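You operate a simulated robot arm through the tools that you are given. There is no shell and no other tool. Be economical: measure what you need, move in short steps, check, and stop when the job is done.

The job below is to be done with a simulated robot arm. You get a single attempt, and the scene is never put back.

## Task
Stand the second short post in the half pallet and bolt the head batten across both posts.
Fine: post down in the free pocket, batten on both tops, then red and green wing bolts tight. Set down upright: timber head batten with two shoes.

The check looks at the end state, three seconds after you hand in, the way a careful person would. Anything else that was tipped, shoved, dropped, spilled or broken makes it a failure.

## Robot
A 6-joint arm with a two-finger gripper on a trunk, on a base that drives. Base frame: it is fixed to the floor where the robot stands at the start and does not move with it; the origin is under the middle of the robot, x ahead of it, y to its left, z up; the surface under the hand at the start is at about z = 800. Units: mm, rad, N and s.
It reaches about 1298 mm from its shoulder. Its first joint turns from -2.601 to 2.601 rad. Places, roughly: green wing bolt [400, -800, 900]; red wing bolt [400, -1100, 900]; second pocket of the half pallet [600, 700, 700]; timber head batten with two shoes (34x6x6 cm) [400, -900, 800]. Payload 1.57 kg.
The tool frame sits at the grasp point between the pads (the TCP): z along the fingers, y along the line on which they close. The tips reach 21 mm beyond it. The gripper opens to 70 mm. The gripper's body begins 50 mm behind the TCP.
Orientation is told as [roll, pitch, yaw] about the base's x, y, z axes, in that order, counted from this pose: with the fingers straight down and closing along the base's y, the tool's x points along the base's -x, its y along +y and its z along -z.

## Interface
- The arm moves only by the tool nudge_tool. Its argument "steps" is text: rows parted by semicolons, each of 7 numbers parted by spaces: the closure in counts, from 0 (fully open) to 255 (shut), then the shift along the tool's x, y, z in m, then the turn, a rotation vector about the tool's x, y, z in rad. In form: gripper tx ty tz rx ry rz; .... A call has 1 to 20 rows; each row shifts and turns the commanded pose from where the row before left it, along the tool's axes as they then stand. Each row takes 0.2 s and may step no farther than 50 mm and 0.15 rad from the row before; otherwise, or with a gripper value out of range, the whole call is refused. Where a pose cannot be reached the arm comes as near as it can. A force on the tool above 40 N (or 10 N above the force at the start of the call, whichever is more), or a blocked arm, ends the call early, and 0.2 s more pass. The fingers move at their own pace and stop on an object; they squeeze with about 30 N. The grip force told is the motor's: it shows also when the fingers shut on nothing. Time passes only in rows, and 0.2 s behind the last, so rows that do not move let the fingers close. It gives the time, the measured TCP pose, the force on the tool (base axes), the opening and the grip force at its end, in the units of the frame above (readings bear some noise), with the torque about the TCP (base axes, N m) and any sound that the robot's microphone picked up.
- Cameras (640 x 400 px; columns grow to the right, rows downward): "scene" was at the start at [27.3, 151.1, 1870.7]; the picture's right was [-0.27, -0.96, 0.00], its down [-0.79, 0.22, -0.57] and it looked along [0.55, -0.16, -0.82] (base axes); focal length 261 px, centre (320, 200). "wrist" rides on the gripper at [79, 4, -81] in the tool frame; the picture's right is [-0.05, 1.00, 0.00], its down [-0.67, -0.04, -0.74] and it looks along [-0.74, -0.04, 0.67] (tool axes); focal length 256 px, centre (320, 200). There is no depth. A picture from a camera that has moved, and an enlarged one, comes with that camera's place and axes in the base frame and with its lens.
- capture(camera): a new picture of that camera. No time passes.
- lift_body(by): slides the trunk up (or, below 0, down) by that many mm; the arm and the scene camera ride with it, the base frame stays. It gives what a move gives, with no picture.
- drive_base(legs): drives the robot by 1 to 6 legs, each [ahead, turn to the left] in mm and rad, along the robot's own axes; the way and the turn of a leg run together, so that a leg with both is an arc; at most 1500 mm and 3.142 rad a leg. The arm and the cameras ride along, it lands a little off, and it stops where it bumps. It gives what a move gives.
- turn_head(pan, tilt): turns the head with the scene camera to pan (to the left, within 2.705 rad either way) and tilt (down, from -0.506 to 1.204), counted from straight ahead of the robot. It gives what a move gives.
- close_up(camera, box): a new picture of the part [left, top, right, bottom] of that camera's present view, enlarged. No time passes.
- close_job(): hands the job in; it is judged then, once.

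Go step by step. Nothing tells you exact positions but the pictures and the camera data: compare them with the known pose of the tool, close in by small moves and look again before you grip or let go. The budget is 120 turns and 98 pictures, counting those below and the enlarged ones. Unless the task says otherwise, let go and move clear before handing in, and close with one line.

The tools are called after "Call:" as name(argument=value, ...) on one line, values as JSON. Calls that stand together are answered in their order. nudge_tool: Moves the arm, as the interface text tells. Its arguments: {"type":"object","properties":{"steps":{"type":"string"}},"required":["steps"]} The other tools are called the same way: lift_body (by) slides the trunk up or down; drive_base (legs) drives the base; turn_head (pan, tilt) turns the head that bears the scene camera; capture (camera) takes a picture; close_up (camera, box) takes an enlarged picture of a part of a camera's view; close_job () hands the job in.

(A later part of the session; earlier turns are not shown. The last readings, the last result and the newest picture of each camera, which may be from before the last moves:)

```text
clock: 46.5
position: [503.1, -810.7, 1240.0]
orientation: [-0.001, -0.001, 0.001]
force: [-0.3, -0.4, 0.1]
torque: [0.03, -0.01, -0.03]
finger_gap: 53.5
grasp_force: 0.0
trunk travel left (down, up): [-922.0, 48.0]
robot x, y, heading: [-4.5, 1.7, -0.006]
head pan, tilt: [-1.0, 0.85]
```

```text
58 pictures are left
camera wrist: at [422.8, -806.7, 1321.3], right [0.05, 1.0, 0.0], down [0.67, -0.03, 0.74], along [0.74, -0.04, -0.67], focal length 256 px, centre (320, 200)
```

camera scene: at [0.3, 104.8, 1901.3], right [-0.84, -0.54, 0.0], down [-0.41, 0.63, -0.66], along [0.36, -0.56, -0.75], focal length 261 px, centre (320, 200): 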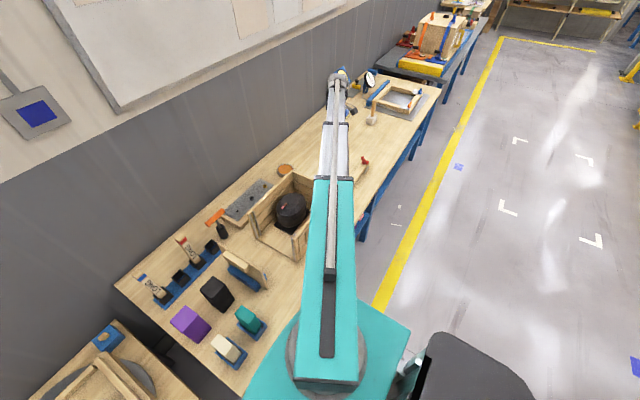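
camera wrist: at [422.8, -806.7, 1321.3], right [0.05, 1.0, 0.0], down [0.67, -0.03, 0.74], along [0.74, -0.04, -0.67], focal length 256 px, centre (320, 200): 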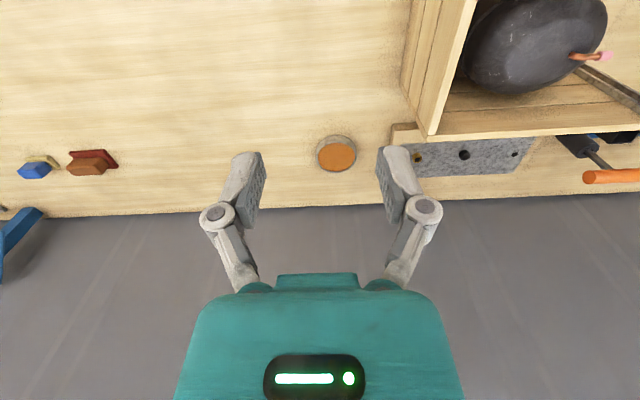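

I turn the hand so it closes along x (yaw -90°), which makes the wrist camera look along the batten.

Call:
nudge_tool(steps="60 0 0 0 0 0 0.15;60 0 0 0 0 0 0.15;60 0 0 0 0 0 0.15;60 0 0 0 0 0 0.15;60 0 0 0 0 0 0.15;60 0 0 0 0 0 0.15;60 0 0 0 0 0 0.15;60 0 0 0 0 0 0.15;60 0 0 0 0 0 0.15;60 0 0 0 0 0 0.15;60 0 0 0 0 0 0.071;0 0 -0.035 0 0 0 0;0 0 -0.035 0 0 0 0;0 0 0 0 0 0 0;0 0 0 0 0 0 0")

Call:
capture(camera="wrist")

```text
clock: 49.7
position: [433.5, -811.3, 1240.3]
orientation: [0.001, 0.001, -1.569]
force: [0.6, 1.1, 0.9]
torque: [0.02, -0.02, 0.02]
finger_gap: 69.9
grasp_force: 0.0
trunk travel left (down, up): [-922.0, 48.0]
robot x, y, heading: [-0.4, 2.5, 0.001]
head pan, tilt: [-1.0, 0.85]
```

```text
57 pictures are left
camera wrist: at [436.8, -731.5, 1321.3], right [1.0, -0.05, 0.0], down [-0.03, -0.67, 0.74], along [-0.04, -0.74, -0.67], focal length 256 px, centre (320, 200)
```

wrist: 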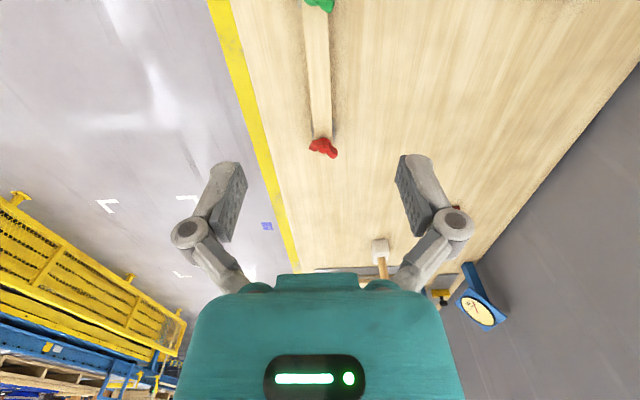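

Call:
close_up(camera="wrist", box=[200, 0, 440, 160])

```text
2.50 times, centred on (320, 80) of wrist
camera zoom: at [436.8, -731.5, 1321.3], right [1.0, -0.05, 0.0], down [-0.03, -0.67, 0.74], along [-0.04, -0.74, -0.67], focal length 640 px, centre (320, 500)
```

zoom: 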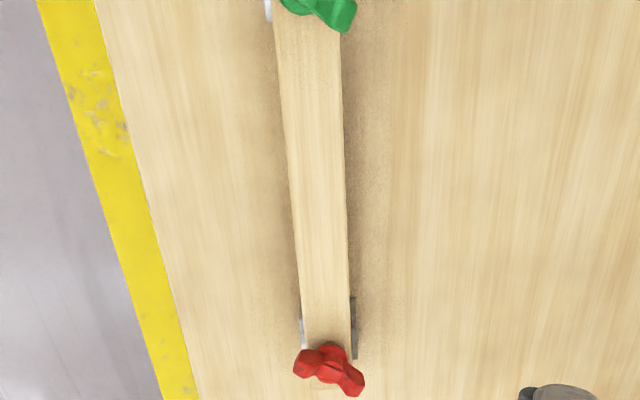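

Batten plank is about 40 mm wide, centreline x about 424, mid near y -935. I move above its middle and lower.

Call:
nudge_tool(steps="0 -0.04 -0.004 0 0 0 0;0 -0.04 -0.003 0 0 0 0;0 -0.039 -0.003 0 0 0 0;0 0 0 0 0 0 0")

Call:
lift_body(by=-270)

Call:
capture(camera="wrist")

Call:
capture(camera="scene")

```text
clock: 50.7
position: [424.2, -929.1, 1240.4]
orientation: [0.001, 0.0, -1.569]
force: [0.4, -1.0, 0.0]
torque: [-0.03, 0.01, -0.04]
finger_gap: 69.8
grasp_force: 0.1
trunk travel left (down, up): [-922.0, 48.0]
robot x, y, heading: [-0.1, 4.0, -0.002]
head pan, tilt: [-1.0, 0.85]
```

```text
clock: 53.5
position: [423.6, -929.4, 970.4]
orientation: [-0.001, 0.0, -1.568]
force: [0.1, -0.3, 1.3]
torque: [0.01, 0.03, -0.01]
finger_gap: 70.1
grasp_force: 0.1
trunk travel left (down, up): [-652.0, 318.0]
robot x, y, heading: [2.1, 4.9, -0.005]
head pan, tilt: [-1.0, 0.85]
```

```text
55 pictures are left
camera wrist: at [426.7, -850.7, 1051.3], right [1.0, -0.05, 0.0], down [-0.03, -0.67, 0.74], along [-0.04, -0.74, -0.67], focal length 256 px, centre (320, 200)
```

wrist: 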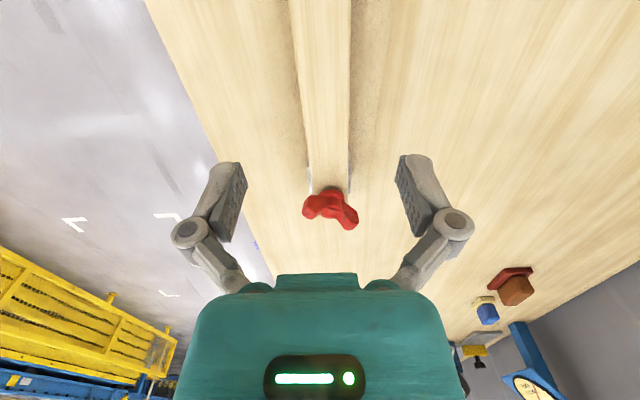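

```text
54 pictures are left
camera scene: at [0.1, 104.8, 1631.3], right [-0.84, -0.54, 0.0], down [-0.41, 0.63, -0.66], along [0.36, -0.56, -0.75], focal length 261 px, centre (320, 200)
```

scene: 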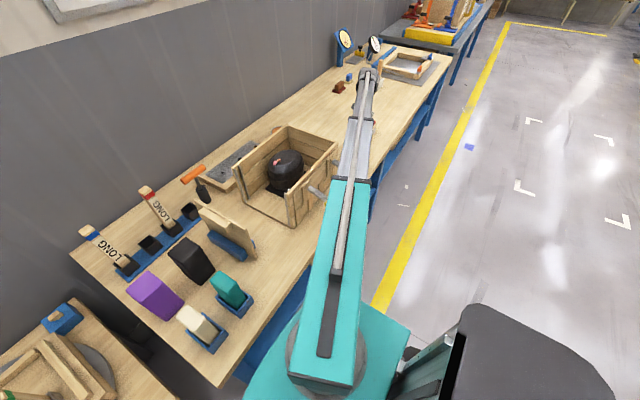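

Offset is 3 mm toward +x; yaw matches. I correct and lower to just above the plank.

Call:
nudge_tool(steps="0 -0.003 0.0032 0 0 0 0;0 0 0 0 0 0 0")

Call:
lift_body(by=-90)

Call:
capture(camera="wrist")

Call:
close_up(camera="scene", box=[300, 60, 420, 160])

```text
clock: 54.1
position: [426.5, -932.0, 970.8]
orientation: [-0.001, 0.001, -1.569]
force: [-0.8, 0.7, 0.6]
torque: [0.01, -0.03, -0.01]
finger_gap: 69.9
grasp_force: 0.1
trunk travel left (down, up): [-652.0, 318.0]
robot x, y, heading: [-1.7, 3.0, -0.003]
head pan, tilt: [-1.0, 0.85]
```

```text
clock: 55.3
position: [426.1, -933.3, 880.9]
orientation: [0.001, 0.0, -1.569]
force: [-0.7, -0.2, -0.8]
torque: [0.01, 0.03, 0.03]
finger_gap: 70.1
grasp_force: 0.1
trunk travel left (down, up): [-562.0, 408.0]
robot x, y, heading: [1.3, 4.6, -0.004]
head pan, tilt: [-1.0, 0.85]
```

```text
53 pictures are left
camera wrist: at [430.1, -853.7, 961.3], right [1.0, -0.05, 0.0], down [-0.03, -0.67, 0.74], along [-0.04, -0.74, -0.67], focal length 256 px, centre (320, 200)
```

wrist: 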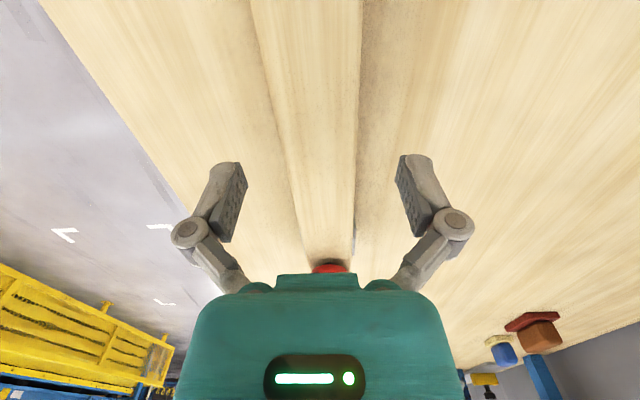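

```text
4.00 times, centred on (360, 110) of scene
camera zoom: at [0.1, 104.9, 1541.3], right [-0.84, -0.54, 0.0], down [-0.41, 0.63, -0.66], along [0.36, -0.56, -0.75], focal length 1044 px, centre (160, 560)
```

zoom: 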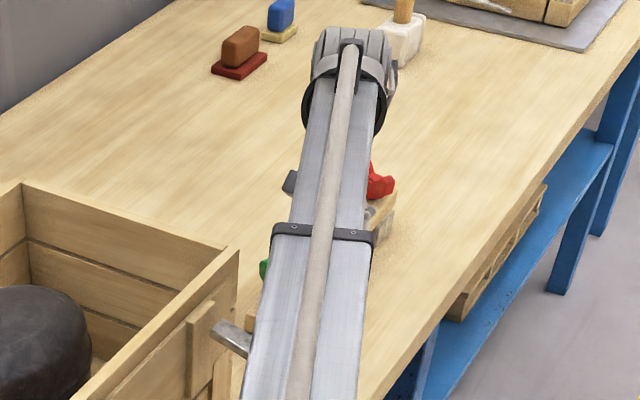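

Centred on the plank. Lower 40 mm more and grip lightly to check.

Call:
lift_body(by=-38)

Call:
capture(camera="wrist")

```text
clock: 56.2
position: [427.2, -932.7, 841.6]
orientation: [0.0, 0.0, -1.569]
force: [-1.0, 0.2, -0.1]
torque: [-0.01, 0.0, -0.02]
finger_gap: 70.2
grasp_force: 0.1
trunk travel left (down, up): [-524.0, 446.0]
robot x, y, heading: [-2.2, 2.0, -0.001]
head pan, tilt: [-1.0, 0.85]
```

```text
51 pictures are left
camera wrist: at [430.1, -853.7, 923.3], right [1.0, -0.05, 0.0], down [-0.03, -0.67, 0.74], along [-0.04, -0.74, -0.67], focal length 256 px, centre (320, 200)
```

wrist: 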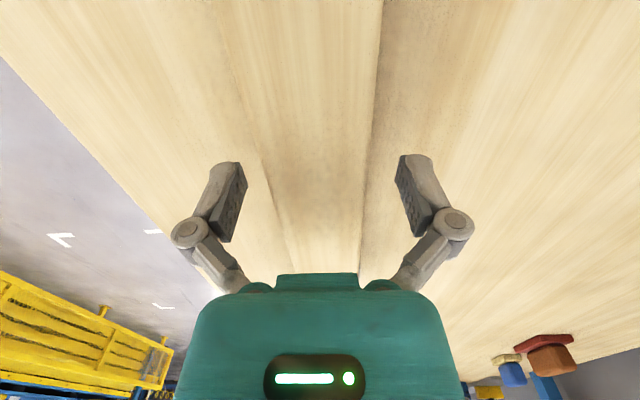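

Call:
nudge_tool(steps="255 0 0 0 0 0 0;255 0 0 0 0 0 0;255 0 0 0 0 0 0;255 0 0 0 0 0 0;255 0 0 0 0 0 0")

Call:
lift_body(by=40)

Call:
capture(camera="wrist")

Call:
close_up(camera="scene", box=[300, 60, 420, 160])

```text
clock: 57.4
position: [425.7, -932.0, 842.8]
orientation: [0.0, -0.001, -1.569]
force: [-0.8, -0.4, 5.2]
torque: [0.05, 0.1, 0.27]
finger_gap: 39.2
grasp_force: 29.7
trunk travel left (down, up): [-524.0, 446.0]
robot x, y, heading: [3.4, 3.3, 0.0]
head pan, tilt: [-1.0, 0.85]
```

```text
clock: 58.2
position: [426.6, -932.7, 881.6]
orientation: [0.001, 0.0, -1.569]
force: [-0.1, 0.4, -2.6]
torque: [0.01, -0.02, 0.0]
finger_gap: 39.4
grasp_force: 29.5
trunk travel left (down, up): [-564.0, 406.0]
robot x, y, heading: [-0.6, 2.3, -0.002]
head pan, tilt: [-1.0, 0.85]
```

```text
50 pictures are left
camera wrist: at [430.3, -854.1, 962.9], right [1.0, -0.05, 0.0], down [-0.03, -0.67, 0.74], along [-0.04, -0.74, -0.67], focal length 256 px, centre (320, 200)
```

wrist: 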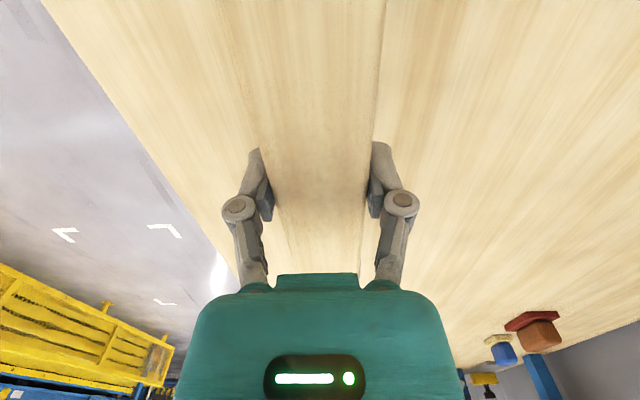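

```text
4.00 times, centred on (360, 110) of scene
camera zoom: at [0.4, 104.3, 1543.3], right [-0.84, -0.54, 0.0], down [-0.41, 0.63, -0.66], along [0.36, -0.56, -0.75], focal length 1044 px, centre (160, 560)
```

zoom: 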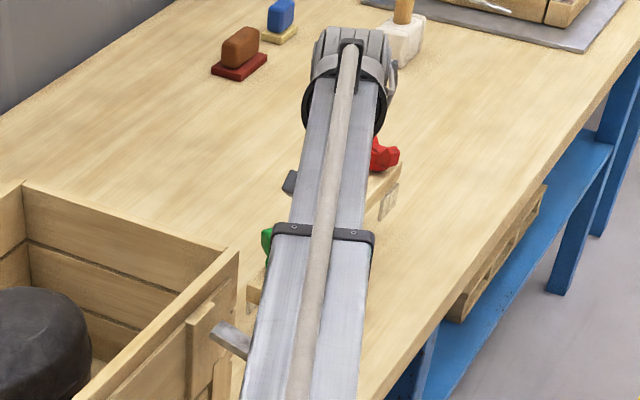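

The batten is held level, balanced. I raise it and carry it over along the arc.

Call:
lift_body(by=380)

Call:
nudge_tool(steps="255 0.0409 0.0211 0 0 0 0;255 0.0409 0.0211 0 0 0 0;255 0.0409 0.0211 0 0 0 0;255 0.0409 0.0211 0 0 0 0;255 0.0409 0.0211 0 0 0 0;255 0.0409 0.0211 0 0 0 0;255 0.0409 0.0211 0 0 0 0;255 0.0409 0.0211 0 0 0 0;255 0.0409 0.0211 0 0 0 0;255 0.0409 0.0211 0 0 0 0;255 0.0409 0.0211 0 0 0 0;255 0.0409 0.0211 0 0 0 0;255 0.0409 0.0211 0 0 0 0;255 0.0444 0.0067 0 0 0 0;255 0.0444 0.0067 0 0 0 0;255 0.0444 0.0067 0 0 0 0")

Call:
nudge_tool(steps="255 0.0444 0.0067 0 0 0 0;255 0.0444 0.0067 0 0 0 0;255 0.0444 0.0067 0 0 0 0;255 0.0444 0.0067 0 0 0 0;255 0.0444 0.0067 0 0 0 0;255 0.0444 0.0067 0 0 0 0;255 0.0429 -0.0086 0 0 0 0;255 0.0429 -0.0086 0 0 0 0;255 0.0429 -0.0086 0 0 0 0;255 0 0 0 0 0 0")

Call:
turn_head(pan=0.5, tilt=0.85)

Call:
capture(camera="scene")

```text
clock: 61.9
position: [425.6, -932.4, 1260.9]
orientation: [0.0, -0.001, -1.569]
force: [0.2, 0.9, -3.5]
torque: [0.0, -0.04, 0.0]
finger_gap: 39.5
grasp_force: 29.8
trunk travel left (down, up): [-944.0, 26.0]
robot x, y, heading: [2.5, 2.4, -0.001]
head pan, tilt: [-1.0, 0.85]
```

```text
clock: 65.3
position: [719.9, -267.0, 1262.7]
orientation: [-0.004, 0.001, -1.57]
force: [-0.4, 0.9, -2.7]
torque: [0.0, 0.03, -0.02]
finger_gap: 39.4
grasp_force: 30.2
trunk travel left (down, up): [-944.0, 26.0]
robot x, y, heading: [2.1, 0.5, -0.002]
head pan, tilt: [-1.0, 0.85]
```

```text
clock: 67.5
position: [734.2, 128.5, 1262.2]
orientation: [0.002, -0.001, -1.569]
force: [0.0, -0.5, -3.7]
torque: [0.01, -0.02, -0.03]
finger_gap: 39.2
grasp_force: 30.4
trunk travel left (down, up): [-944.0, 26.0]
robot x, y, heading: [3.7, 0.7, 0.001]
head pan, tilt: [-1.0, 0.85]
```

```text
clock: 69.1
position: [732.3, 128.3, 1261.7]
orientation: [-0.001, 0.0, -1.57]
force: [0.5, -0.4, -3.1]
torque: [-0.02, 0.04, -0.04]
finger_gap: 39.3
grasp_force: 30.0
trunk travel left (down, up): [-944.0, 26.0]
robot x, y, heading: [1.7, 2.6, -0.007]
head pan, tilt: [0.499, 0.85]
```

```text
48 pictures are left
camera scene: at [27.3, 208.1, 1923.3], right [0.48, -0.88, 0.0], down [-0.66, -0.36, -0.66], along [0.58, 0.31, -0.75], focal length 261 px, centre (320, 200)
```

scene: 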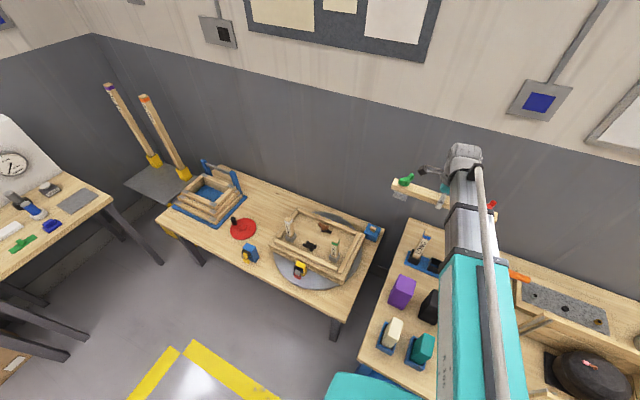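

A clear view of both posts now; I zoom on them and on the batten's shoes.

Call:
close_up(camera="scene", box=[260, 200, 380, 290])

Call:
close_up(camera="scene", box=[380, 150, 500, 230])

```text
4.44 times, centred on (320, 245) of scene
camera zoom: at [27.3, 208.1, 1923.3], right [0.48, -0.88, 0.0], down [-0.66, -0.36, -0.66], along [0.58, 0.31, -0.75], focal length 1160 px, centre (320, 0)
```

zoom: 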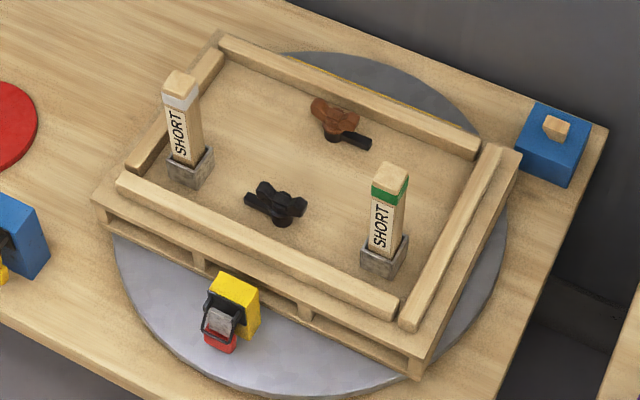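

```text
5.00 times, centred on (440, 190) of scene
camera zoom: at [27.3, 208.1, 1923.3], right [0.48, -0.88, 0.0], down [-0.66, -0.36, -0.66], along [0.58, 0.31, -0.75], focal length 1304 px, centre (-280, 250)
```

zoom: 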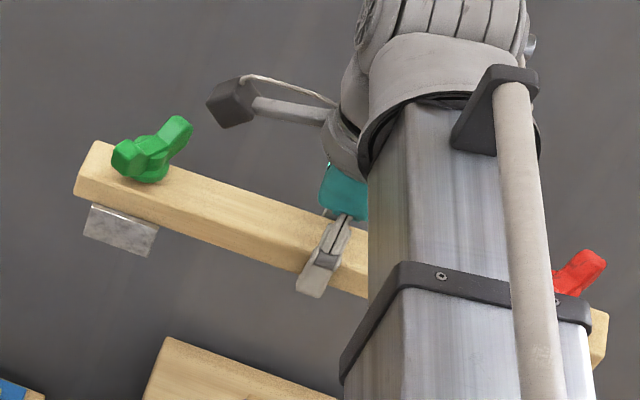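

Shoes are pairs of cheek plates that straddle the posts in x. I carry on to above the posts and lower to about 55 mm clearance.

Call:
nudge_tool(steps="255 0.042 -0.009 0 0 0 0;255 0.042 -0.009 0 0 0 0;255 0.042 -0.009 0 0 0 0;255 0.042 -0.009 0 0 0 0;255 0.042 -0.009 0 0 0 0;255 0.042 -0.009 0 0 0 0;255 0.042 -0.009 0 0 0 0;255 0.042 -0.009 0 0 0 0;255 0.042 -0.009 0 0 0 0;255 0.042 -0.009 0 0 0 0;255 0.042 -0.009 0 0 0 0;255 0 0 0 0 0 -0.011;255 0 0 0 0 0 0")

Call:
lift_body(by=-270)

Call:
capture(camera="wrist")

Call:
close_up(camera="scene", box=[240, 140, 400, 260])

```text
clock: 71.9
position: [634.4, 591.2, 1261.1]
orientation: [0.0, 0.001, -1.56]
force: [-0.3, 0.5, -2.8]
torque: [0.02, 0.01, -0.01]
finger_gap: 39.3
grasp_force: 30.1
trunk travel left (down, up): [-944.0, 26.0]
robot x, y, heading: [-0.3, -1.2, 0.004]
head pan, tilt: [0.499, 0.85]
```

```text
clock: 74.6
position: [633.9, 590.8, 991.9]
orientation: [-0.001, 0.001, -1.56]
force: [-0.6, 1.0, -2.5]
torque: [-0.03, 0.0, 0.01]
finger_gap: 39.2
grasp_force: 29.8
trunk travel left (down, up): [-674.0, 296.0]
robot x, y, heading: [3.4, 1.4, -0.002]
head pan, tilt: [0.499, 0.85]
```

```text
45 pictures are left
camera wrist: at [636.5, 669.8, 1073.1], right [1.0, -0.04, 0.0], down [-0.03, -0.67, 0.75], along [-0.03, -0.74, -0.67], focal length 256 px, centre (320, 200)
```

wrist: 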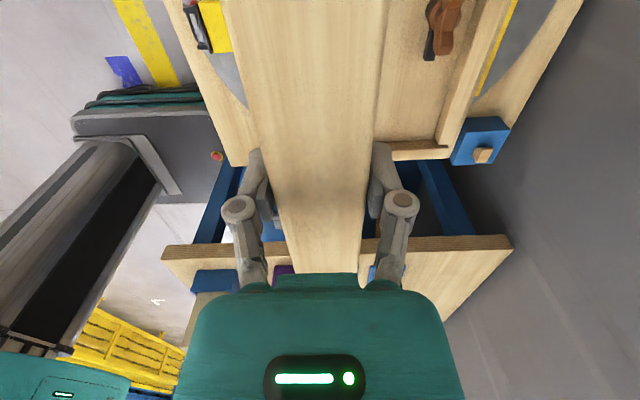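

```text
3.33 times, centred on (320, 200) of scene
camera zoom: at [27.0, 208.4, 1653.3], right [0.48, -0.88, 0.0], down [-0.66, -0.36, -0.66], along [0.58, 0.32, -0.75], focal length 870 px, centre (320, 200)
```

zoom: 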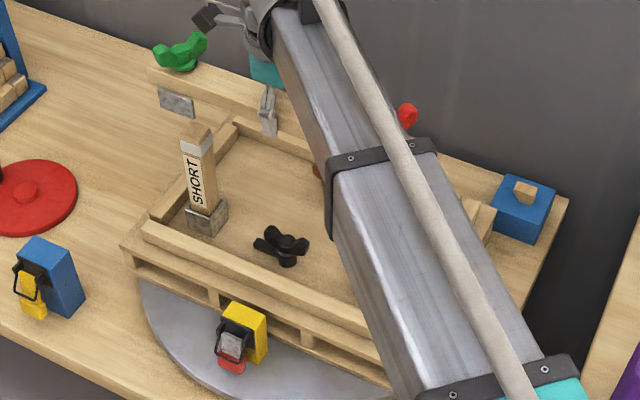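

The arm hides the red end, but the green end over the white post is visible. Lower to about 10 mm above the tops and align there.

Call:
lift_body(by=-45)

Call:
close_up(camera="scene", box=[270, 155, 310, 185])

Call:
capture(camera="wrist")

```text
clock: 75.5
position: [633.3, 591.0, 947.2]
orientation: [0.001, 0.001, -1.56]
force: [-0.3, -0.2, -2.5]
torque: [0.01, 0.01, 0.03]
finger_gap: 39.2
grasp_force: 29.6
trunk travel left (down, up): [-629.0, 341.0]
robot x, y, heading: [-2.0, 5.2, -0.001]
head pan, tilt: [0.499, 0.85]
```

```text
13.33 times, centred on (290, 170) of scene
camera zoom: at [26.9, 208.3, 1608.2], right [0.48, -0.88, 0.0], down [-0.66, -0.36, -0.66], along [0.58, 0.32, -0.75], focal length 3478 px, centre (720, 600)
```

zoom: 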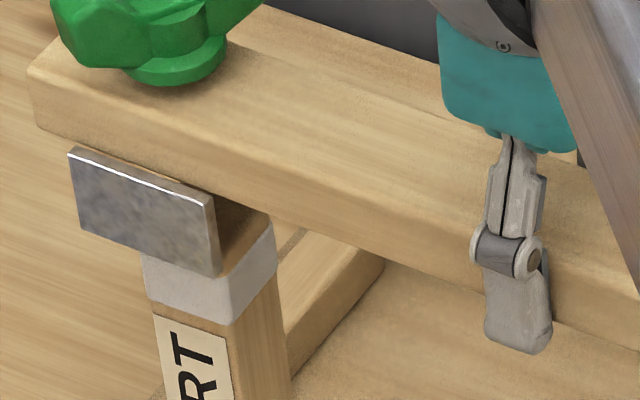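

```text
42 pictures are left
camera wrist: at [636.4, 669.8, 1028.1], right [1.0, -0.04, 0.0], down [-0.03, -0.67, 0.75], along [-0.03, -0.74, -0.67], focal length 256 px, centre (320, 200)
```

wrist: 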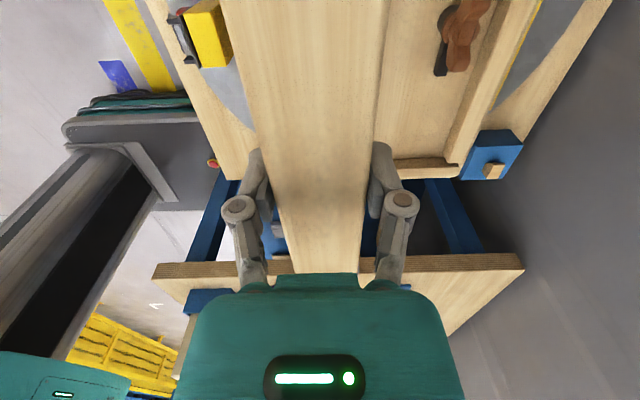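

Shoe cheeks are wider than the post, with several millimetres of play on each side, and y matches. I lower 20 mm and check.

Call:
lift_body(by=-20)

Call:
close_up(camera="scene", box=[270, 155, 310, 185])

```text
clock: 76.2
position: [633.4, 589.6, 926.1]
orientation: [0.0, 0.0, -1.56]
force: [-0.6, 0.1, -2.4]
torque: [-0.02, 0.04, -0.01]
finger_gap: 39.1
grasp_force: 29.3
trunk travel left (down, up): [-609.0, 361.0]
robot x, y, heading: [-1.0, 0.1, -0.003]
head pan, tilt: [0.499, 0.85]
```

```text
13.33 times, centred on (290, 170) of scene
camera zoom: at [26.9, 208.3, 1588.2], right [0.48, -0.88, 0.0], down [-0.66, -0.36, -0.66], along [0.58, 0.32, -0.75], focal length 3478 px, centre (720, 600)
```

zoom: 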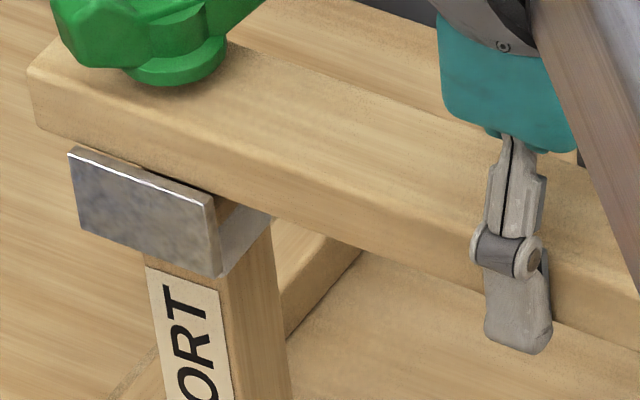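

No contact, the post's top is entering the shoe. Continue until contact.

Call:
lift_body(by=-12)

Call:
close_up(camera="scene", box=[270, 155, 310, 185])

```text
clock: 76.8
position: [634.1, 590.0, 914.9]
orientation: [0.0, -0.001, -1.559]
force: [-0.1, 0.7, -3.0]
torque: [0.01, 0.0, -0.02]
finger_gap: 39.5
grasp_force: 29.8
trunk travel left (down, up): [-597.0, 373.0]
robot x, y, heading: [-0.1, 4.0, 0.003]
head pan, tilt: [0.499, 0.85]
```

```text
13.33 times, centred on (290, 170) of scene
camera zoom: at [27.0, 208.3, 1576.2], right [0.48, -0.88, 0.0], down [-0.66, -0.36, -0.66], along [0.58, 0.32, -0.75], focal length 3478 px, centre (720, 600)
```

zoom: 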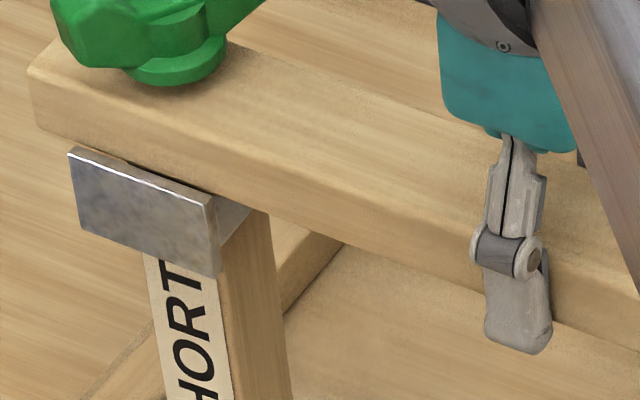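

Call:
lift_body(by=-8)

Call:
lift_body(by=-4)

Call:
close_up(camera="scene", box=[270, 155, 310, 185])

```text
clock: 77.3
position: [631.8, 590.5, 909.2]
orientation: [0.003, 0.003, -1.558]
force: [1.5, 2.0, 21.8]
torque: [0.1, -0.04, 0.02]
finger_gap: 39.6
grasp_force: 30.3
trunk travel left (down, up): [-589.0, 381.0]
robot x, y, heading: [-2.7, 2.7, -0.002]
head pan, tilt: [0.499, 0.85]
```

```text
clock: 77.9
position: [632.2, 590.2, 906.4]
orientation: [0.003, 0.002, -1.559]
force: [0.4, 1.2, 24.6]
torque: [0.02, 0.03, 0.01]
finger_gap: 39.1
grasp_force: 29.6
trunk travel left (down, up): [-585.0, 385.0]
robot x, y, heading: [3.5, 2.3, -0.002]
head pan, tilt: [0.499, 0.85]
```

```text
13.33 times, centred on (290, 170) of scene
camera zoom: at [24.6, 206.3, 1564.6], right [0.48, -0.88, 0.0], down [-0.66, -0.36, -0.66], along [0.58, 0.32, -0.75], focal length 3478 px, centre (720, 600)
```

zoom: 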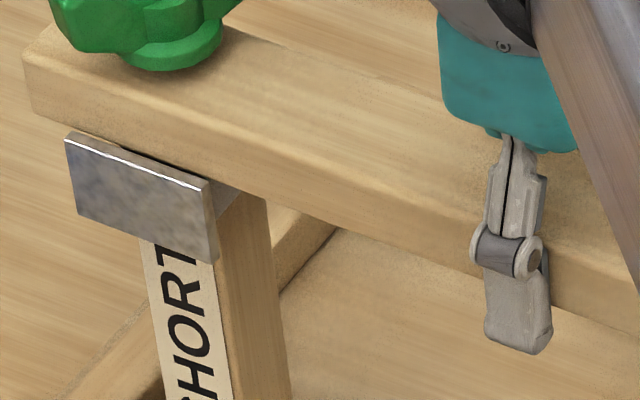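

Both posts carry the batten evenly (torque about zero). I unload, release and rise to inspect.

Call:
lift_body(by=3)

Call:
nudge_tool(steps="200 0 0 0 0 0 0;150 0 0 0 0 0 0;100 0 0 0 0 0 0;50 0 0 0 0 0 0;0 0 0 0 0 0 0;0 0 0 0 0 0 0")

Call:
lift_body(by=130)

Call:
nudge_tool(steps="0 0.04 0 0 0 0 0;0 0.04 0 0 0 0 0;0 0.04 0 0 0 0 0;0 0 0 0 0 0 0")

Call:
capture(camera="wrist")

Call:
close_up(camera="scene", box=[240, 120, 400, 240])

```text
clock: 78.4
position: [633.5, 591.3, 904.9]
orientation: [-0.001, 0.001, -1.558]
force: [-0.2, -0.2, -3.2]
torque: [0.03, -0.01, -0.01]
finger_gap: 39.1
grasp_force: 29.5
trunk travel left (down, up): [-588.0, 382.0]
robot x, y, heading: [-0.5, 2.6, 0.001]
head pan, tilt: [0.499, 0.85]
```

```text
clock: 79.8
position: [633.2, 591.2, 905.9]
orientation: [0.0, 0.002, -1.558]
force: [0.5, -0.6, 0.0]
torque: [-0.01, 0.01, -0.01]
finger_gap: 70.1
grasp_force: 0.0
trunk travel left (down, up): [-588.0, 382.0]
robot x, y, heading: [1.3, 2.3, 0.0]
head pan, tilt: [0.499, 0.85]
```

```text
clock: 81.4
position: [634.6, 591.0, 1036.2]
orientation: [0.001, 0.002, -1.56]
force: [0.7, -1.0, -0.1]
torque: [0.0, 0.03, 0.05]
finger_gap: 70.2
grasp_force: 0.1
trunk travel left (down, up): [-718.0, 252.0]
robot x, y, heading: [-1.0, -0.0, -0.003]
head pan, tilt: [0.499, 0.85]
```

```text
clock: 82.4
position: [631.7, 711.8, 1036.6]
orientation: [0.0, 0.0, -1.557]
force: [-0.2, 0.5, -0.1]
torque: [0.02, -0.02, -0.01]
finger_gap: 70.3
grasp_force: 0.1
trunk travel left (down, up): [-718.0, 252.0]
robot x, y, heading: [-0.7, 3.6, -0.005]
head pan, tilt: [0.499, 0.85]
```

```text
38 pictures are left
camera wrist: at [635.1, 790.3, 1117.1], right [1.0, -0.04, 0.0], down [-0.03, -0.67, 0.75], along [-0.03, -0.74, -0.67], focal length 256 px, centre (320, 200)
```

wrist: 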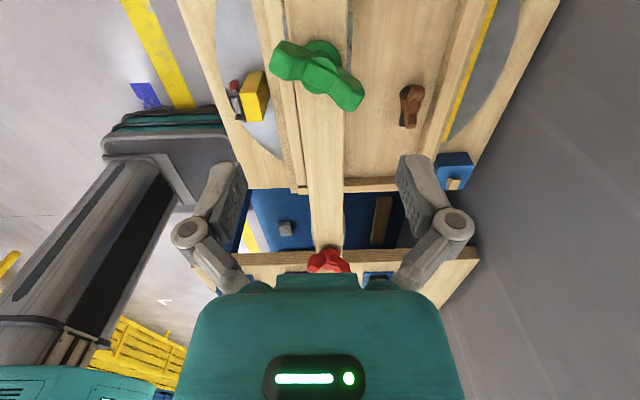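

```text
3.33 times, centred on (320, 180) of scene
camera zoom: at [26.7, 208.5, 1697.2], right [0.48, -0.88, 0.0], down [-0.66, -0.36, -0.66], along [0.58, 0.32, -0.75], focal length 870 px, centre (320, 267)
```

zoom: 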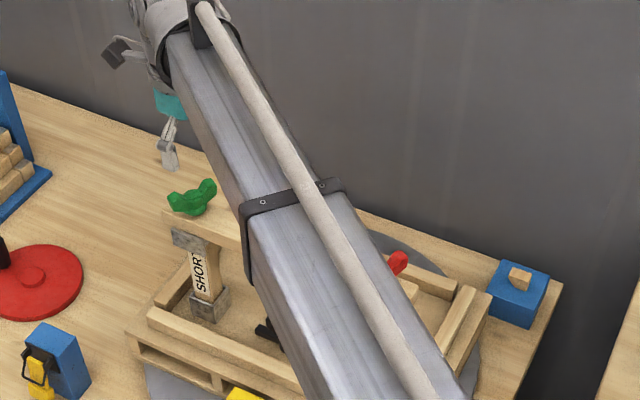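

The batten is down on both posts. Next the red wing bolt: I move above it and look.

Call:
nudge_tool(steps="0 -0.042 0 0 0 0 0;0 -0.042 0 0 0 0 0;0 -0.042 0 0 0 0 0;0 -0.042 0 0 0 0 0;0 -0.042 0 0 0 0 0;0 -0.040 0 0 0 0 0;0 0 0 0 0 0 0")

Call:
capture(camera="wrist")

```text
clock: 84.0
position: [634.1, 459.7, 1034.7]
orientation: [0.0, -0.001, -1.556]
force: [0.1, 0.0, -0.5]
torque: [0.0, -0.01, -0.01]
finger_gap: 69.9
grasp_force: 0.1
trunk travel left (down, up): [-718.0, 252.0]
robot x, y, heading: [-3.4, 3.2, -0.003]
head pan, tilt: [0.499, 0.85]
```

```text
36 pictures are left
camera wrist: at [637.1, 538.6, 1117.3], right [1.0, -0.04, 0.0], down [-0.03, -0.67, 0.74], along [-0.03, -0.74, -0.67], focal length 256 px, centre (320, 200)
```

wrist: 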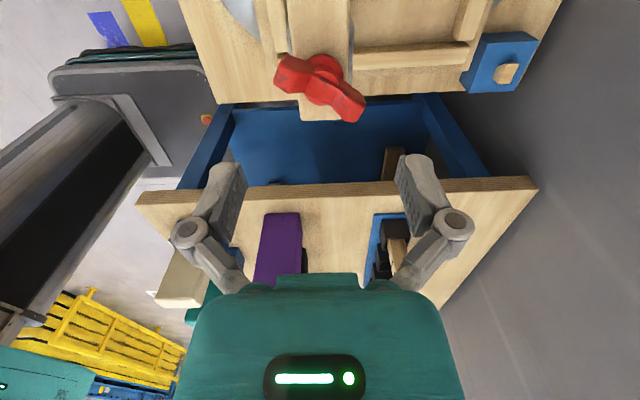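

Call:
close_up(camera="wrist", box=[240, 30, 400, 130])

```text
4.00 times, centred on (320, 80) of wrist
camera zoom: at [637.1, 538.6, 1117.3], right [1.0, -0.04, 0.0], down [-0.03, -0.67, 0.74], along [-0.03, -0.74, -0.67], focal length 1024 px, centre (320, 680)
```

zoom: 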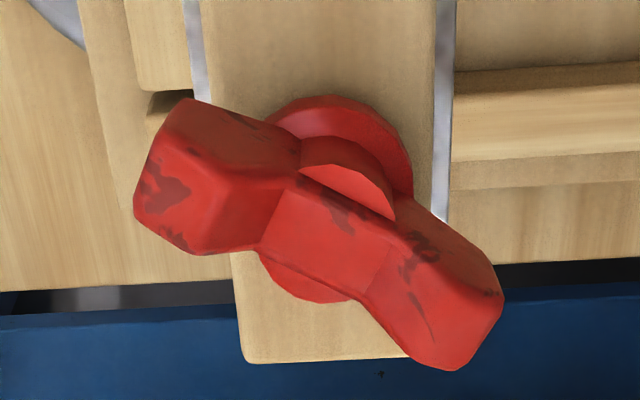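

Bolt axis is about (635.5, 462.5); its wing bar lies 25° off x. I turn the hand +64° so the fingers close across the bar, then lower.

Call:
nudge_tool(steps="0 0.0028 0.0015 0 0 0 0;0 0 0 0 0 0 -0.15;0 0 0 0 0 0 -0.15;0 0 0 0 0 0 -0.15;0 0 0 0 0 0 -0.15;0 0 0 0 0 0 -0.15;0 0 0 0 0 0 -0.15;0 0 0 0 0 0 -0.15;0 0 0 0 0 0 -0.067;0 0 0 0 0 0 0")

Call:
lift_body(by=-40)

Call:
capture(camera="wrist")

```text
clock: 86.2
position: [637.2, 462.7, 1035.5]
orientation: [-0.001, 0.001, -0.439]
force: [-0.7, 0.9, 0.9]
torque: [-0.03, -0.01, 0.02]
finger_gap: 70.0
grasp_force: 0.1
trunk travel left (down, up): [-718.0, 252.0]
robot x, y, heading: [1.5, 5.5, 0.001]
head pan, tilt: [0.499, 0.85]
```

```text
clock: 87.0
position: [635.9, 463.5, 996.2]
orientation: [0.001, -0.001, -0.441]
force: [0.4, -0.2, -0.1]
torque: [0.03, 0.03, -0.04]
finger_gap: 70.3
grasp_force: 0.1
trunk travel left (down, up): [-678.0, 292.0]
robot x, y, heading: [0.3, 3.4, -0.004]
head pan, tilt: [0.499, 0.85]
```

```text
34 pictures are left
camera wrist: at [566.3, 500.7, 1077.3], right [0.47, 0.88, 0.0], down [0.59, -0.32, 0.74], along [0.66, -0.35, -0.67], focal length 256 px, centre (320, 200)
```

wrist: 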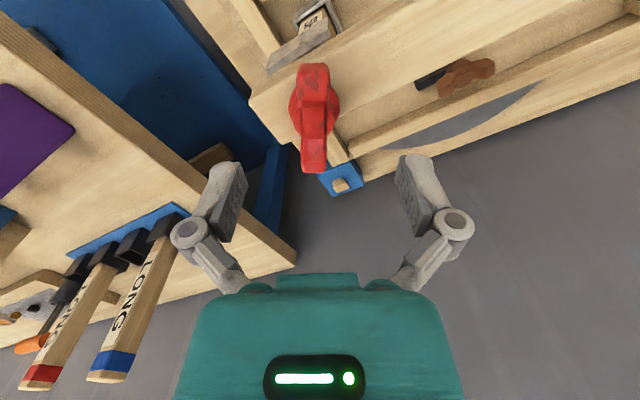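

Call:
close_up(camera="wrist", box=[256, 50, 384, 180])

Call:
close_up(camera="scene", box=[320, 130, 400, 190])

```text
3.08 times, centred on (320, 115) of wrist
camera zoom: at [566.3, 500.7, 1077.3], right [0.47, 0.88, 0.0], down [0.59, -0.32, 0.74], along [0.66, -0.35, -0.67], focal length 788 px, centre (320, 462)
```

zoom: 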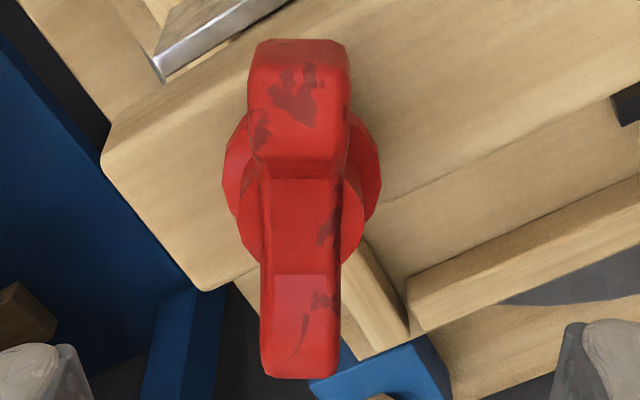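

```text
6.67 times, centred on (360, 160) of scene
camera zoom: at [26.6, 208.0, 1657.2], right [0.48, -0.88, 0.0], down [-0.66, -0.36, -0.66], along [0.58, 0.32, -0.75], focal length 1739 px, centre (53, 467)
```

zoom: 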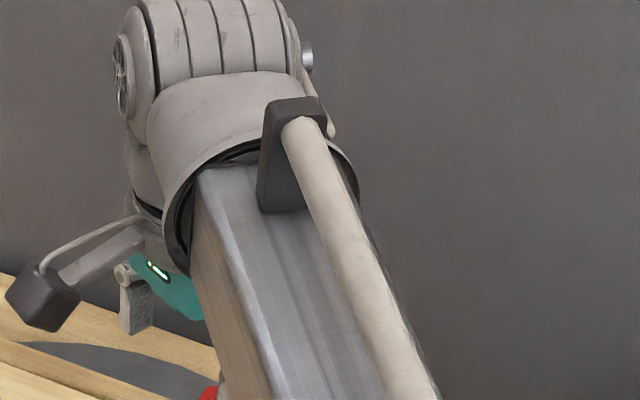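

Aligned with the bar; I shift 3.5 mm sideways, lower to z about 958, and look before closing.

Call:
nudge_tool(steps="0 0 -0.0035 0 0 0 0;0 0 0 0 0 0 0")

Call:
lift_body(by=-38)

Call:
capture(camera="wrist")

```text
clock: 87.6
position: [635.9, 460.1, 995.9]
orientation: [0.001, -0.001, -0.442]
force: [0.0, 0.2, -0.3]
torque: [0.02, -0.02, 0.0]
finger_gap: 70.0
grasp_force: 0.1
trunk travel left (down, up): [-678.0, 292.0]
robot x, y, heading: [3.3, 0.0, -0.004]
head pan, tilt: [0.499, 0.85]
```

```text
clock: 88.4
position: [634.5, 460.3, 957.7]
orientation: [0.0, -0.001, -0.442]
force: [0.3, 0.3, 0.5]
torque: [0.0, -0.03, 0.0]
finger_gap: 70.0
grasp_force: 0.1
trunk travel left (down, up): [-640.0, 330.0]
robot x, y, heading: [1.5, 2.9, 0.001]
head pan, tilt: [0.499, 0.85]
```

```text
31 pictures are left
camera wrist: at [564.8, 497.3, 1039.3], right [0.47, 0.88, 0.0], down [0.59, -0.32, 0.74], along [0.66, -0.35, -0.67], focal length 256 px, centre (320, 200)
```

wrist: 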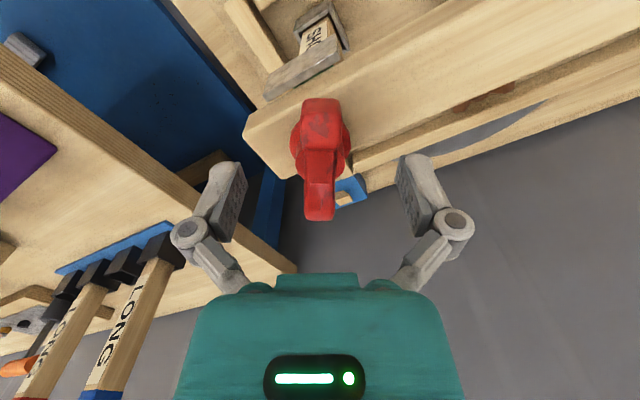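

Call:
lift_body(by=-4)

Call:
nudge_tool(steps="150 0 0 0 0 0 0;255 0 0 0 0 0 0;255 0 0 0 0 0 0;255 0 0 0 0 0 0;255 0 0 0 0 0 0;255 0 0 0 0 0 0;255 0 0 0 0 0 0")

Call:
capture(camera="wrist")

```text
clock: 88.9
position: [634.5, 459.8, 953.3]
orientation: [0.0, 0.0, -0.441]
force: [-0.1, -0.4, -0.2]
torque: [0.0, 0.0, 0.0]
finger_gap: 70.1
grasp_force: 0.0
trunk travel left (down, up): [-636.0, 334.0]
robot x, y, heading: [0.8, 2.3, -0.0]
head pan, tilt: [0.499, 0.85]
```

```text
clock: 90.5
position: [635.2, 460.7, 954.1]
orientation: [-0.001, -0.001, -0.441]
force: [1.2, 0.3, 1.5]
torque: [0.01, 0.04, 0.02]
finger_gap: 17.1
grasp_force: 30.3
trunk travel left (down, up): [-636.0, 334.0]
robot x, y, heading: [0.1, 4.8, -0.002]
head pan, tilt: [0.499, 0.85]
```

```text
30 pictures are left
camera wrist: at [564.8, 497.3, 1035.4], right [0.47, 0.88, 0.0], down [0.59, -0.32, 0.74], along [0.66, -0.35, -0.67], focal length 256 px, centre (320, 200)
```

wrist: 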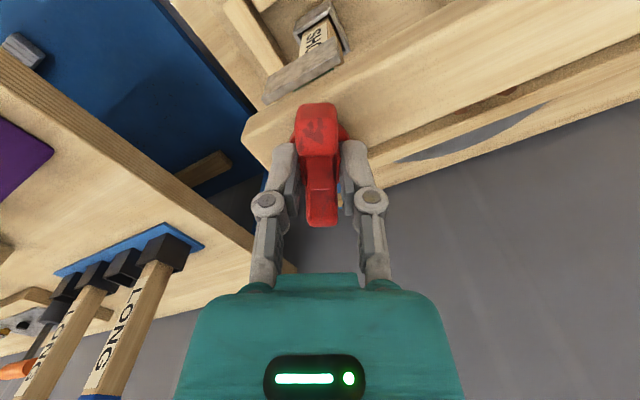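

Gripped at 17 mm. I turn clockwise (seen from above) in small steps and watch the torque.

Call:
nudge_tool(steps="255 0 0 0 0 0 0.1;255 0 0 0 0 0 0.1;255 0 0 0 0 0 0.1;255 0 0 0 0 0 0.1;255 0 0 0 0 0 0.1")

Call:
capture(camera="wrist")

```text
clock: 91.7
position: [634.8, 459.9, 954.0]
orientation: [0.001, 0.001, -0.943]
force: [0.2, 0.2, 1.6]
torque: [0.04, -0.01, 0.02]
finger_gap: 17.6
grasp_force: 30.0
trunk travel left (down, up): [-636.0, 334.0]
robot x, y, heading: [0.7, 1.9, -0.004]
head pan, tilt: [0.499, 0.85]
```

```text
29 pictures are left
camera wrist: at [591.6, 526.4, 1035.4], right [0.84, 0.54, 0.0], down [0.36, -0.56, 0.74], along [0.4, -0.63, -0.67], focal length 256 px, centre (320, 200)
```

wrist: 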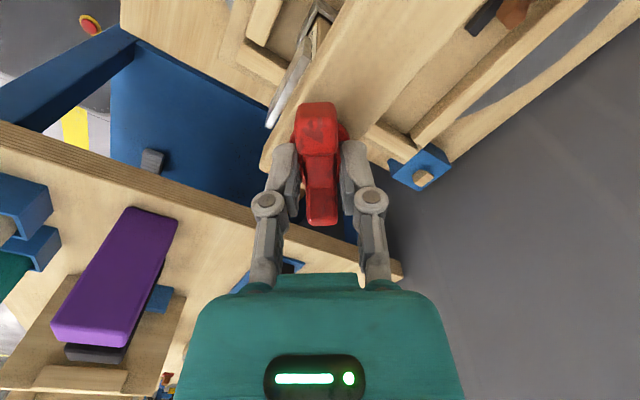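

The bolt turns with the hand, batten steady, no resistance yet. Continue turning.

Call:
nudge_tool(steps="255 0 0 0 0 0 0.12;255 0 0 0 0 0 0.12;255 0 0 0 0 0 0.12;255 0 0 0 0 0 0.12;255 0 0 0 0 0 0.12;255 0 0 0 0 0 0.12;255 0 0 0 0 0 0.12;255 0 0 0 0 0 0.12")

```text
clock: 93.5
position: [635.9, 460.4, 952.9]
orientation: [0.0, -0.001, -1.902]
force: [1.0, 0.8, 2.5]
torque: [0.11, -0.03, 0.01]
finger_gap: 17.5
grasp_force: 30.0
trunk travel left (down, up): [-636.0, 334.0]
robot x, y, heading: [2.3, 3.6, 0.0]
head pan, tilt: [0.499, 0.85]
```

Call:
nudge_tool(steps="255 0 0 0 0 0 0.12;255 0 0 0 0 0 0.12;255 0 0 0 0 0 0.12;255 0 0 0 0 0 0.12;255 0 0 0 0 0 0.12;255 0 0 0 0 0 0.12;255 0 0 0 0 0 0.12;255 0 0 0 0 0 0.12")

Call:
capture(camera="wrist")

```text
clock: 95.3
position: [643.0, 450.3, 955.9]
orientation: [-0.003, 0.003, -2.363]
force: [-1.8, 2.2, 15.1]
torque: [0.02, 0.36, 0.02]
finger_gap: 17.1
grasp_force: 30.5
out of reach, approached as far as the arm can: row 4, 5, 6, 7, 8
trunk travel left (down, up): [-636.0, 334.0]
robot x, y, heading: [3.8, 2.2, -0.001]
head pan, tilt: [0.499, 0.85]
```

```text
28 pictures are left
camera wrist: at [701.8, 500.5, 1036.3], right [0.66, -0.75, 0.0], down [-0.5, -0.44, 0.74], along [-0.56, -0.49, -0.67], focal length 256 px, centre (320, 200)
```

wrist: 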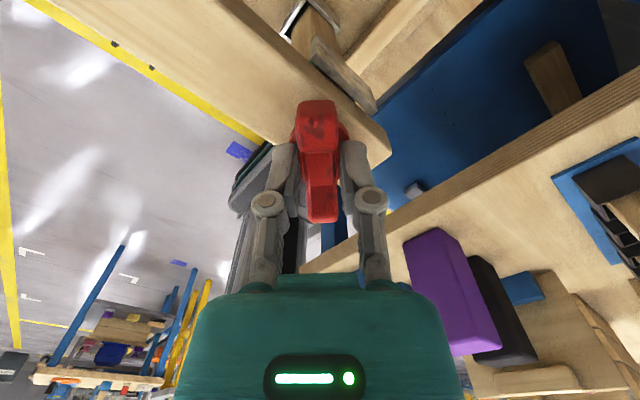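

The wrist reached its turning limit at yaw about -2.3 and drifted some 12 mm. I bring the hand back over the axis with a slight back-turn before letting go.

Call:
nudge_tool(steps="255 0.0009 -0.0062 0 0 0 -0.06;255 0.0009 -0.0062 0 0 0 -0.06;255 0 0 0 0 0 0")

Call:
capture(camera="wrist")

Call:
close_up(camera="scene", box=[240, 140, 400, 260])

```text
clock: 96.1
position: [636.0, 459.0, 953.5]
orientation: [-0.004, 0.002, -2.245]
force: [1.3, -0.5, 1.8]
torque: [-0.01, -0.1, -0.04]
finger_gap: 17.4
grasp_force: 29.8
trunk travel left (down, up): [-636.0, 334.0]
robot x, y, heading: [1.5, 4.8, -0.001]
head pan, tilt: [0.499, 0.85]
```

```text
27 pictures are left
camera wrist: at [688.5, 517.4, 1035.3], right [0.75, -0.66, 0.0], down [-0.44, -0.5, 0.74], along [-0.5, -0.55, -0.67], focal length 256 px, centre (320, 200)
```

wrist: 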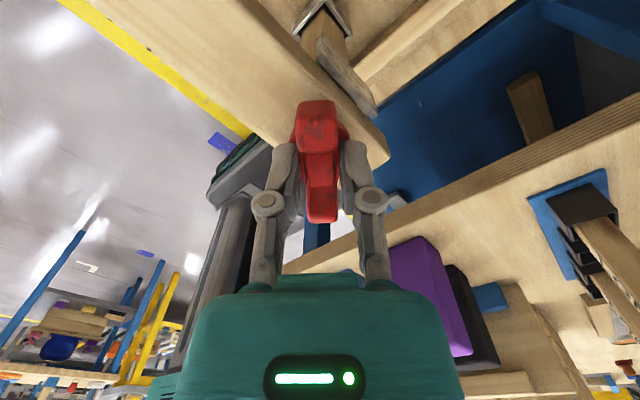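

```text
3.33 times, centred on (320, 200) of scene
camera zoom: at [26.7, 208.1, 1615.2], right [0.48, -0.88, 0.0], down [-0.66, -0.36, -0.66], along [0.58, 0.32, -0.75], focal length 870 px, centre (320, 200)
```

zoom: 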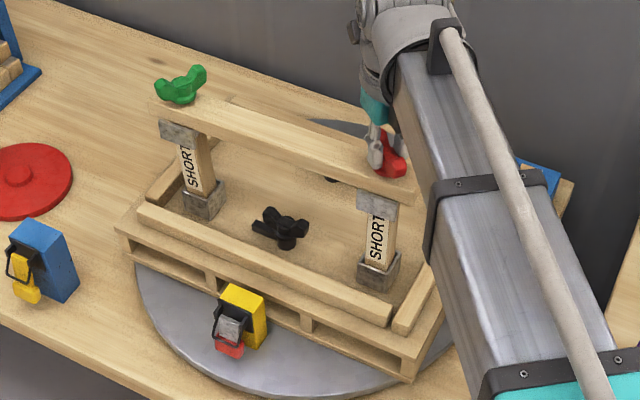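

The batten still sits right on both posts. I release, rise, wind the hand back half a turn and regrip.

Call:
nudge_tool(steps="150 0 0 0 0 0 0;0 0 0 0 0 0 0;0 0 0 0 0 0 0;0 0 0 0 0 0 0;0 0 0 0 0 0 0")

Call:
lift_body(by=35)

Call:
nudge_tool(steps="0 0 0 0 0 0 -0.15;0 0 0 0 0 0 -0.15;0 0 0 0 0 0 -0.15;0 0 0 0 0 0 -0.15;0 0 0 0 0 0 -0.15;0 0 0 0 0 0 -0.15;0 0 0 0 0 0 -0.15;0 0 0 0 0 0 -0.15;0 0 0 0 0 0 -0.15;0 0 0 0 0 0 -0.15;0 0 0 0 0 0 -0.15;0 0 0 0 0 0 -0.15;0 0 0 0 0 0 -0.15;0 0 0 0 0 0 -0.15;0 0 0 0 0 0 -0.15;0 0 0 0 0 0 -0.15;0 0 0 0 0 0 -0.15;0 0 0 0 0 0 -0.15;0 0 0 0 0 0 -0.15;0 0 0 0 0 0 -0.15")

Call:
nudge_tool(steps="0 0 0 0 0 0 -0.142;0 0 0 0 0 0 0")

Call:
capture(camera="wrist")

```text
clock: 97.3
position: [637.3, 460.1, 953.7]
orientation: [-0.001, 0.003, -2.245]
force: [0.2, 0.3, 0.3]
torque: [-0.02, -0.01, -0.01]
finger_gap: 70.0
grasp_force: 0.2
trunk travel left (down, up): [-636.0, 334.0]
robot x, y, heading: [0.2, 4.9, -0.0]
head pan, tilt: [0.499, 0.85]
```

```text
clock: 98.1
position: [635.5, 458.6, 989.1]
orientation: [-0.003, -0.001, -2.247]
force: [0.2, -0.6, -0.2]
torque: [0.05, 0.01, 0.0]
finger_gap: 70.0
grasp_force: 0.0
trunk travel left (down, up): [-671.0, 299.0]
robot x, y, heading: [0.8, 3.5, -0.001]
head pan, tilt: [0.499, 0.85]
```

```text
clock: 102.3
position: [635.2, 459.7, 988.3]
orientation: [0.003, 0.0, 0.756]
force: [-0.2, -0.6, -0.9]
torque: [-0.01, 0.01, -0.01]
finger_gap: 70.1
grasp_force: 0.1
trunk travel left (down, up): [-671.0, 299.0]
robot x, y, heading: [-0.9, 5.9, -0.005]
head pan, tilt: [0.499, 0.85]
```

```text
clock: 102.9
position: [635.9, 459.5, 989.2]
orientation: [0.003, -0.002, 0.896]
force: [0.1, -0.5, 0.5]
torque: [0.01, 0.01, 0.0]
finger_gap: 69.8
grasp_force: 0.1
trunk travel left (down, up): [-671.0, 299.0]
robot x, y, heading: [2.3, 0.4, -0.001]
head pan, tilt: [0.499, 0.85]
```

```text
25 pictures are left
camera wrist: at [582.8, 399.0, 1070.2], right [-0.75, 0.67, 0.0], down [0.45, 0.5, 0.75], along [0.49, 0.56, -0.67], focal length 256 px, centre (320, 200)
```

wrist: 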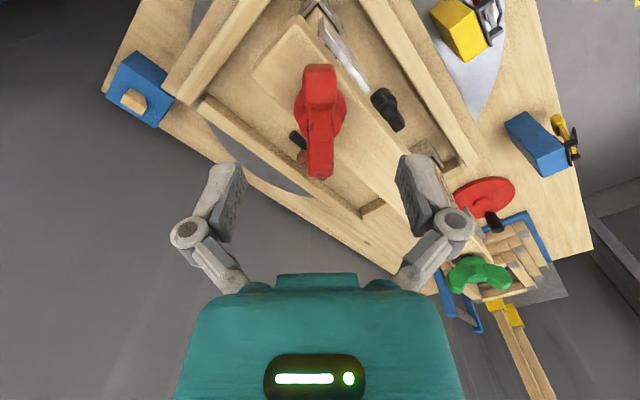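

Aligned again. Lower, grip, and turn.

Call:
lift_body(by=-36)

Call:
nudge_tool(steps="150 0 0 0 0 0 0;255 0 0 0 0 0 0;255 0 0 0 0 0 0;255 0 0 0 0 0 0;255 0 0 0 0 0 0;255 0 0 0 0 0 0;255 0 0 0 0 0 0;255 0 0 0 0 0 0.12;255 0 0 0 0 0 0.12;255 0 0 0 0 0 0.12;255 0 0 0 0 0 0.12;255 0 0 0 0 0 0.12;255 0 0 0 0 0 0.12")

```text
clock: 103.7
position: [635.8, 458.1, 953.2]
orientation: [0.001, -0.002, 0.897]
force: [1.1, 0.5, 0.6]
torque: [0.0, 0.01, -0.01]
finger_gap: 70.0
grasp_force: 0.1
trunk travel left (down, up): [-635.0, 335.0]
robot x, y, heading: [-0.9, 1.4, -0.002]
head pan, tilt: [0.499, 0.85]
```

```text
clock: 106.5
position: [637.1, 458.7, 953.3]
orientation: [0.004, 0.0, 0.174]
force: [0.1, 0.2, 2.3]
torque: [0.01, -0.14, 0.06]
finger_gap: 17.3
grasp_force: 30.1
trunk travel left (down, up): [-635.0, 335.0]
robot x, y, heading: [-0.5, 3.6, -0.003]
head pan, tilt: [0.499, 0.85]
```

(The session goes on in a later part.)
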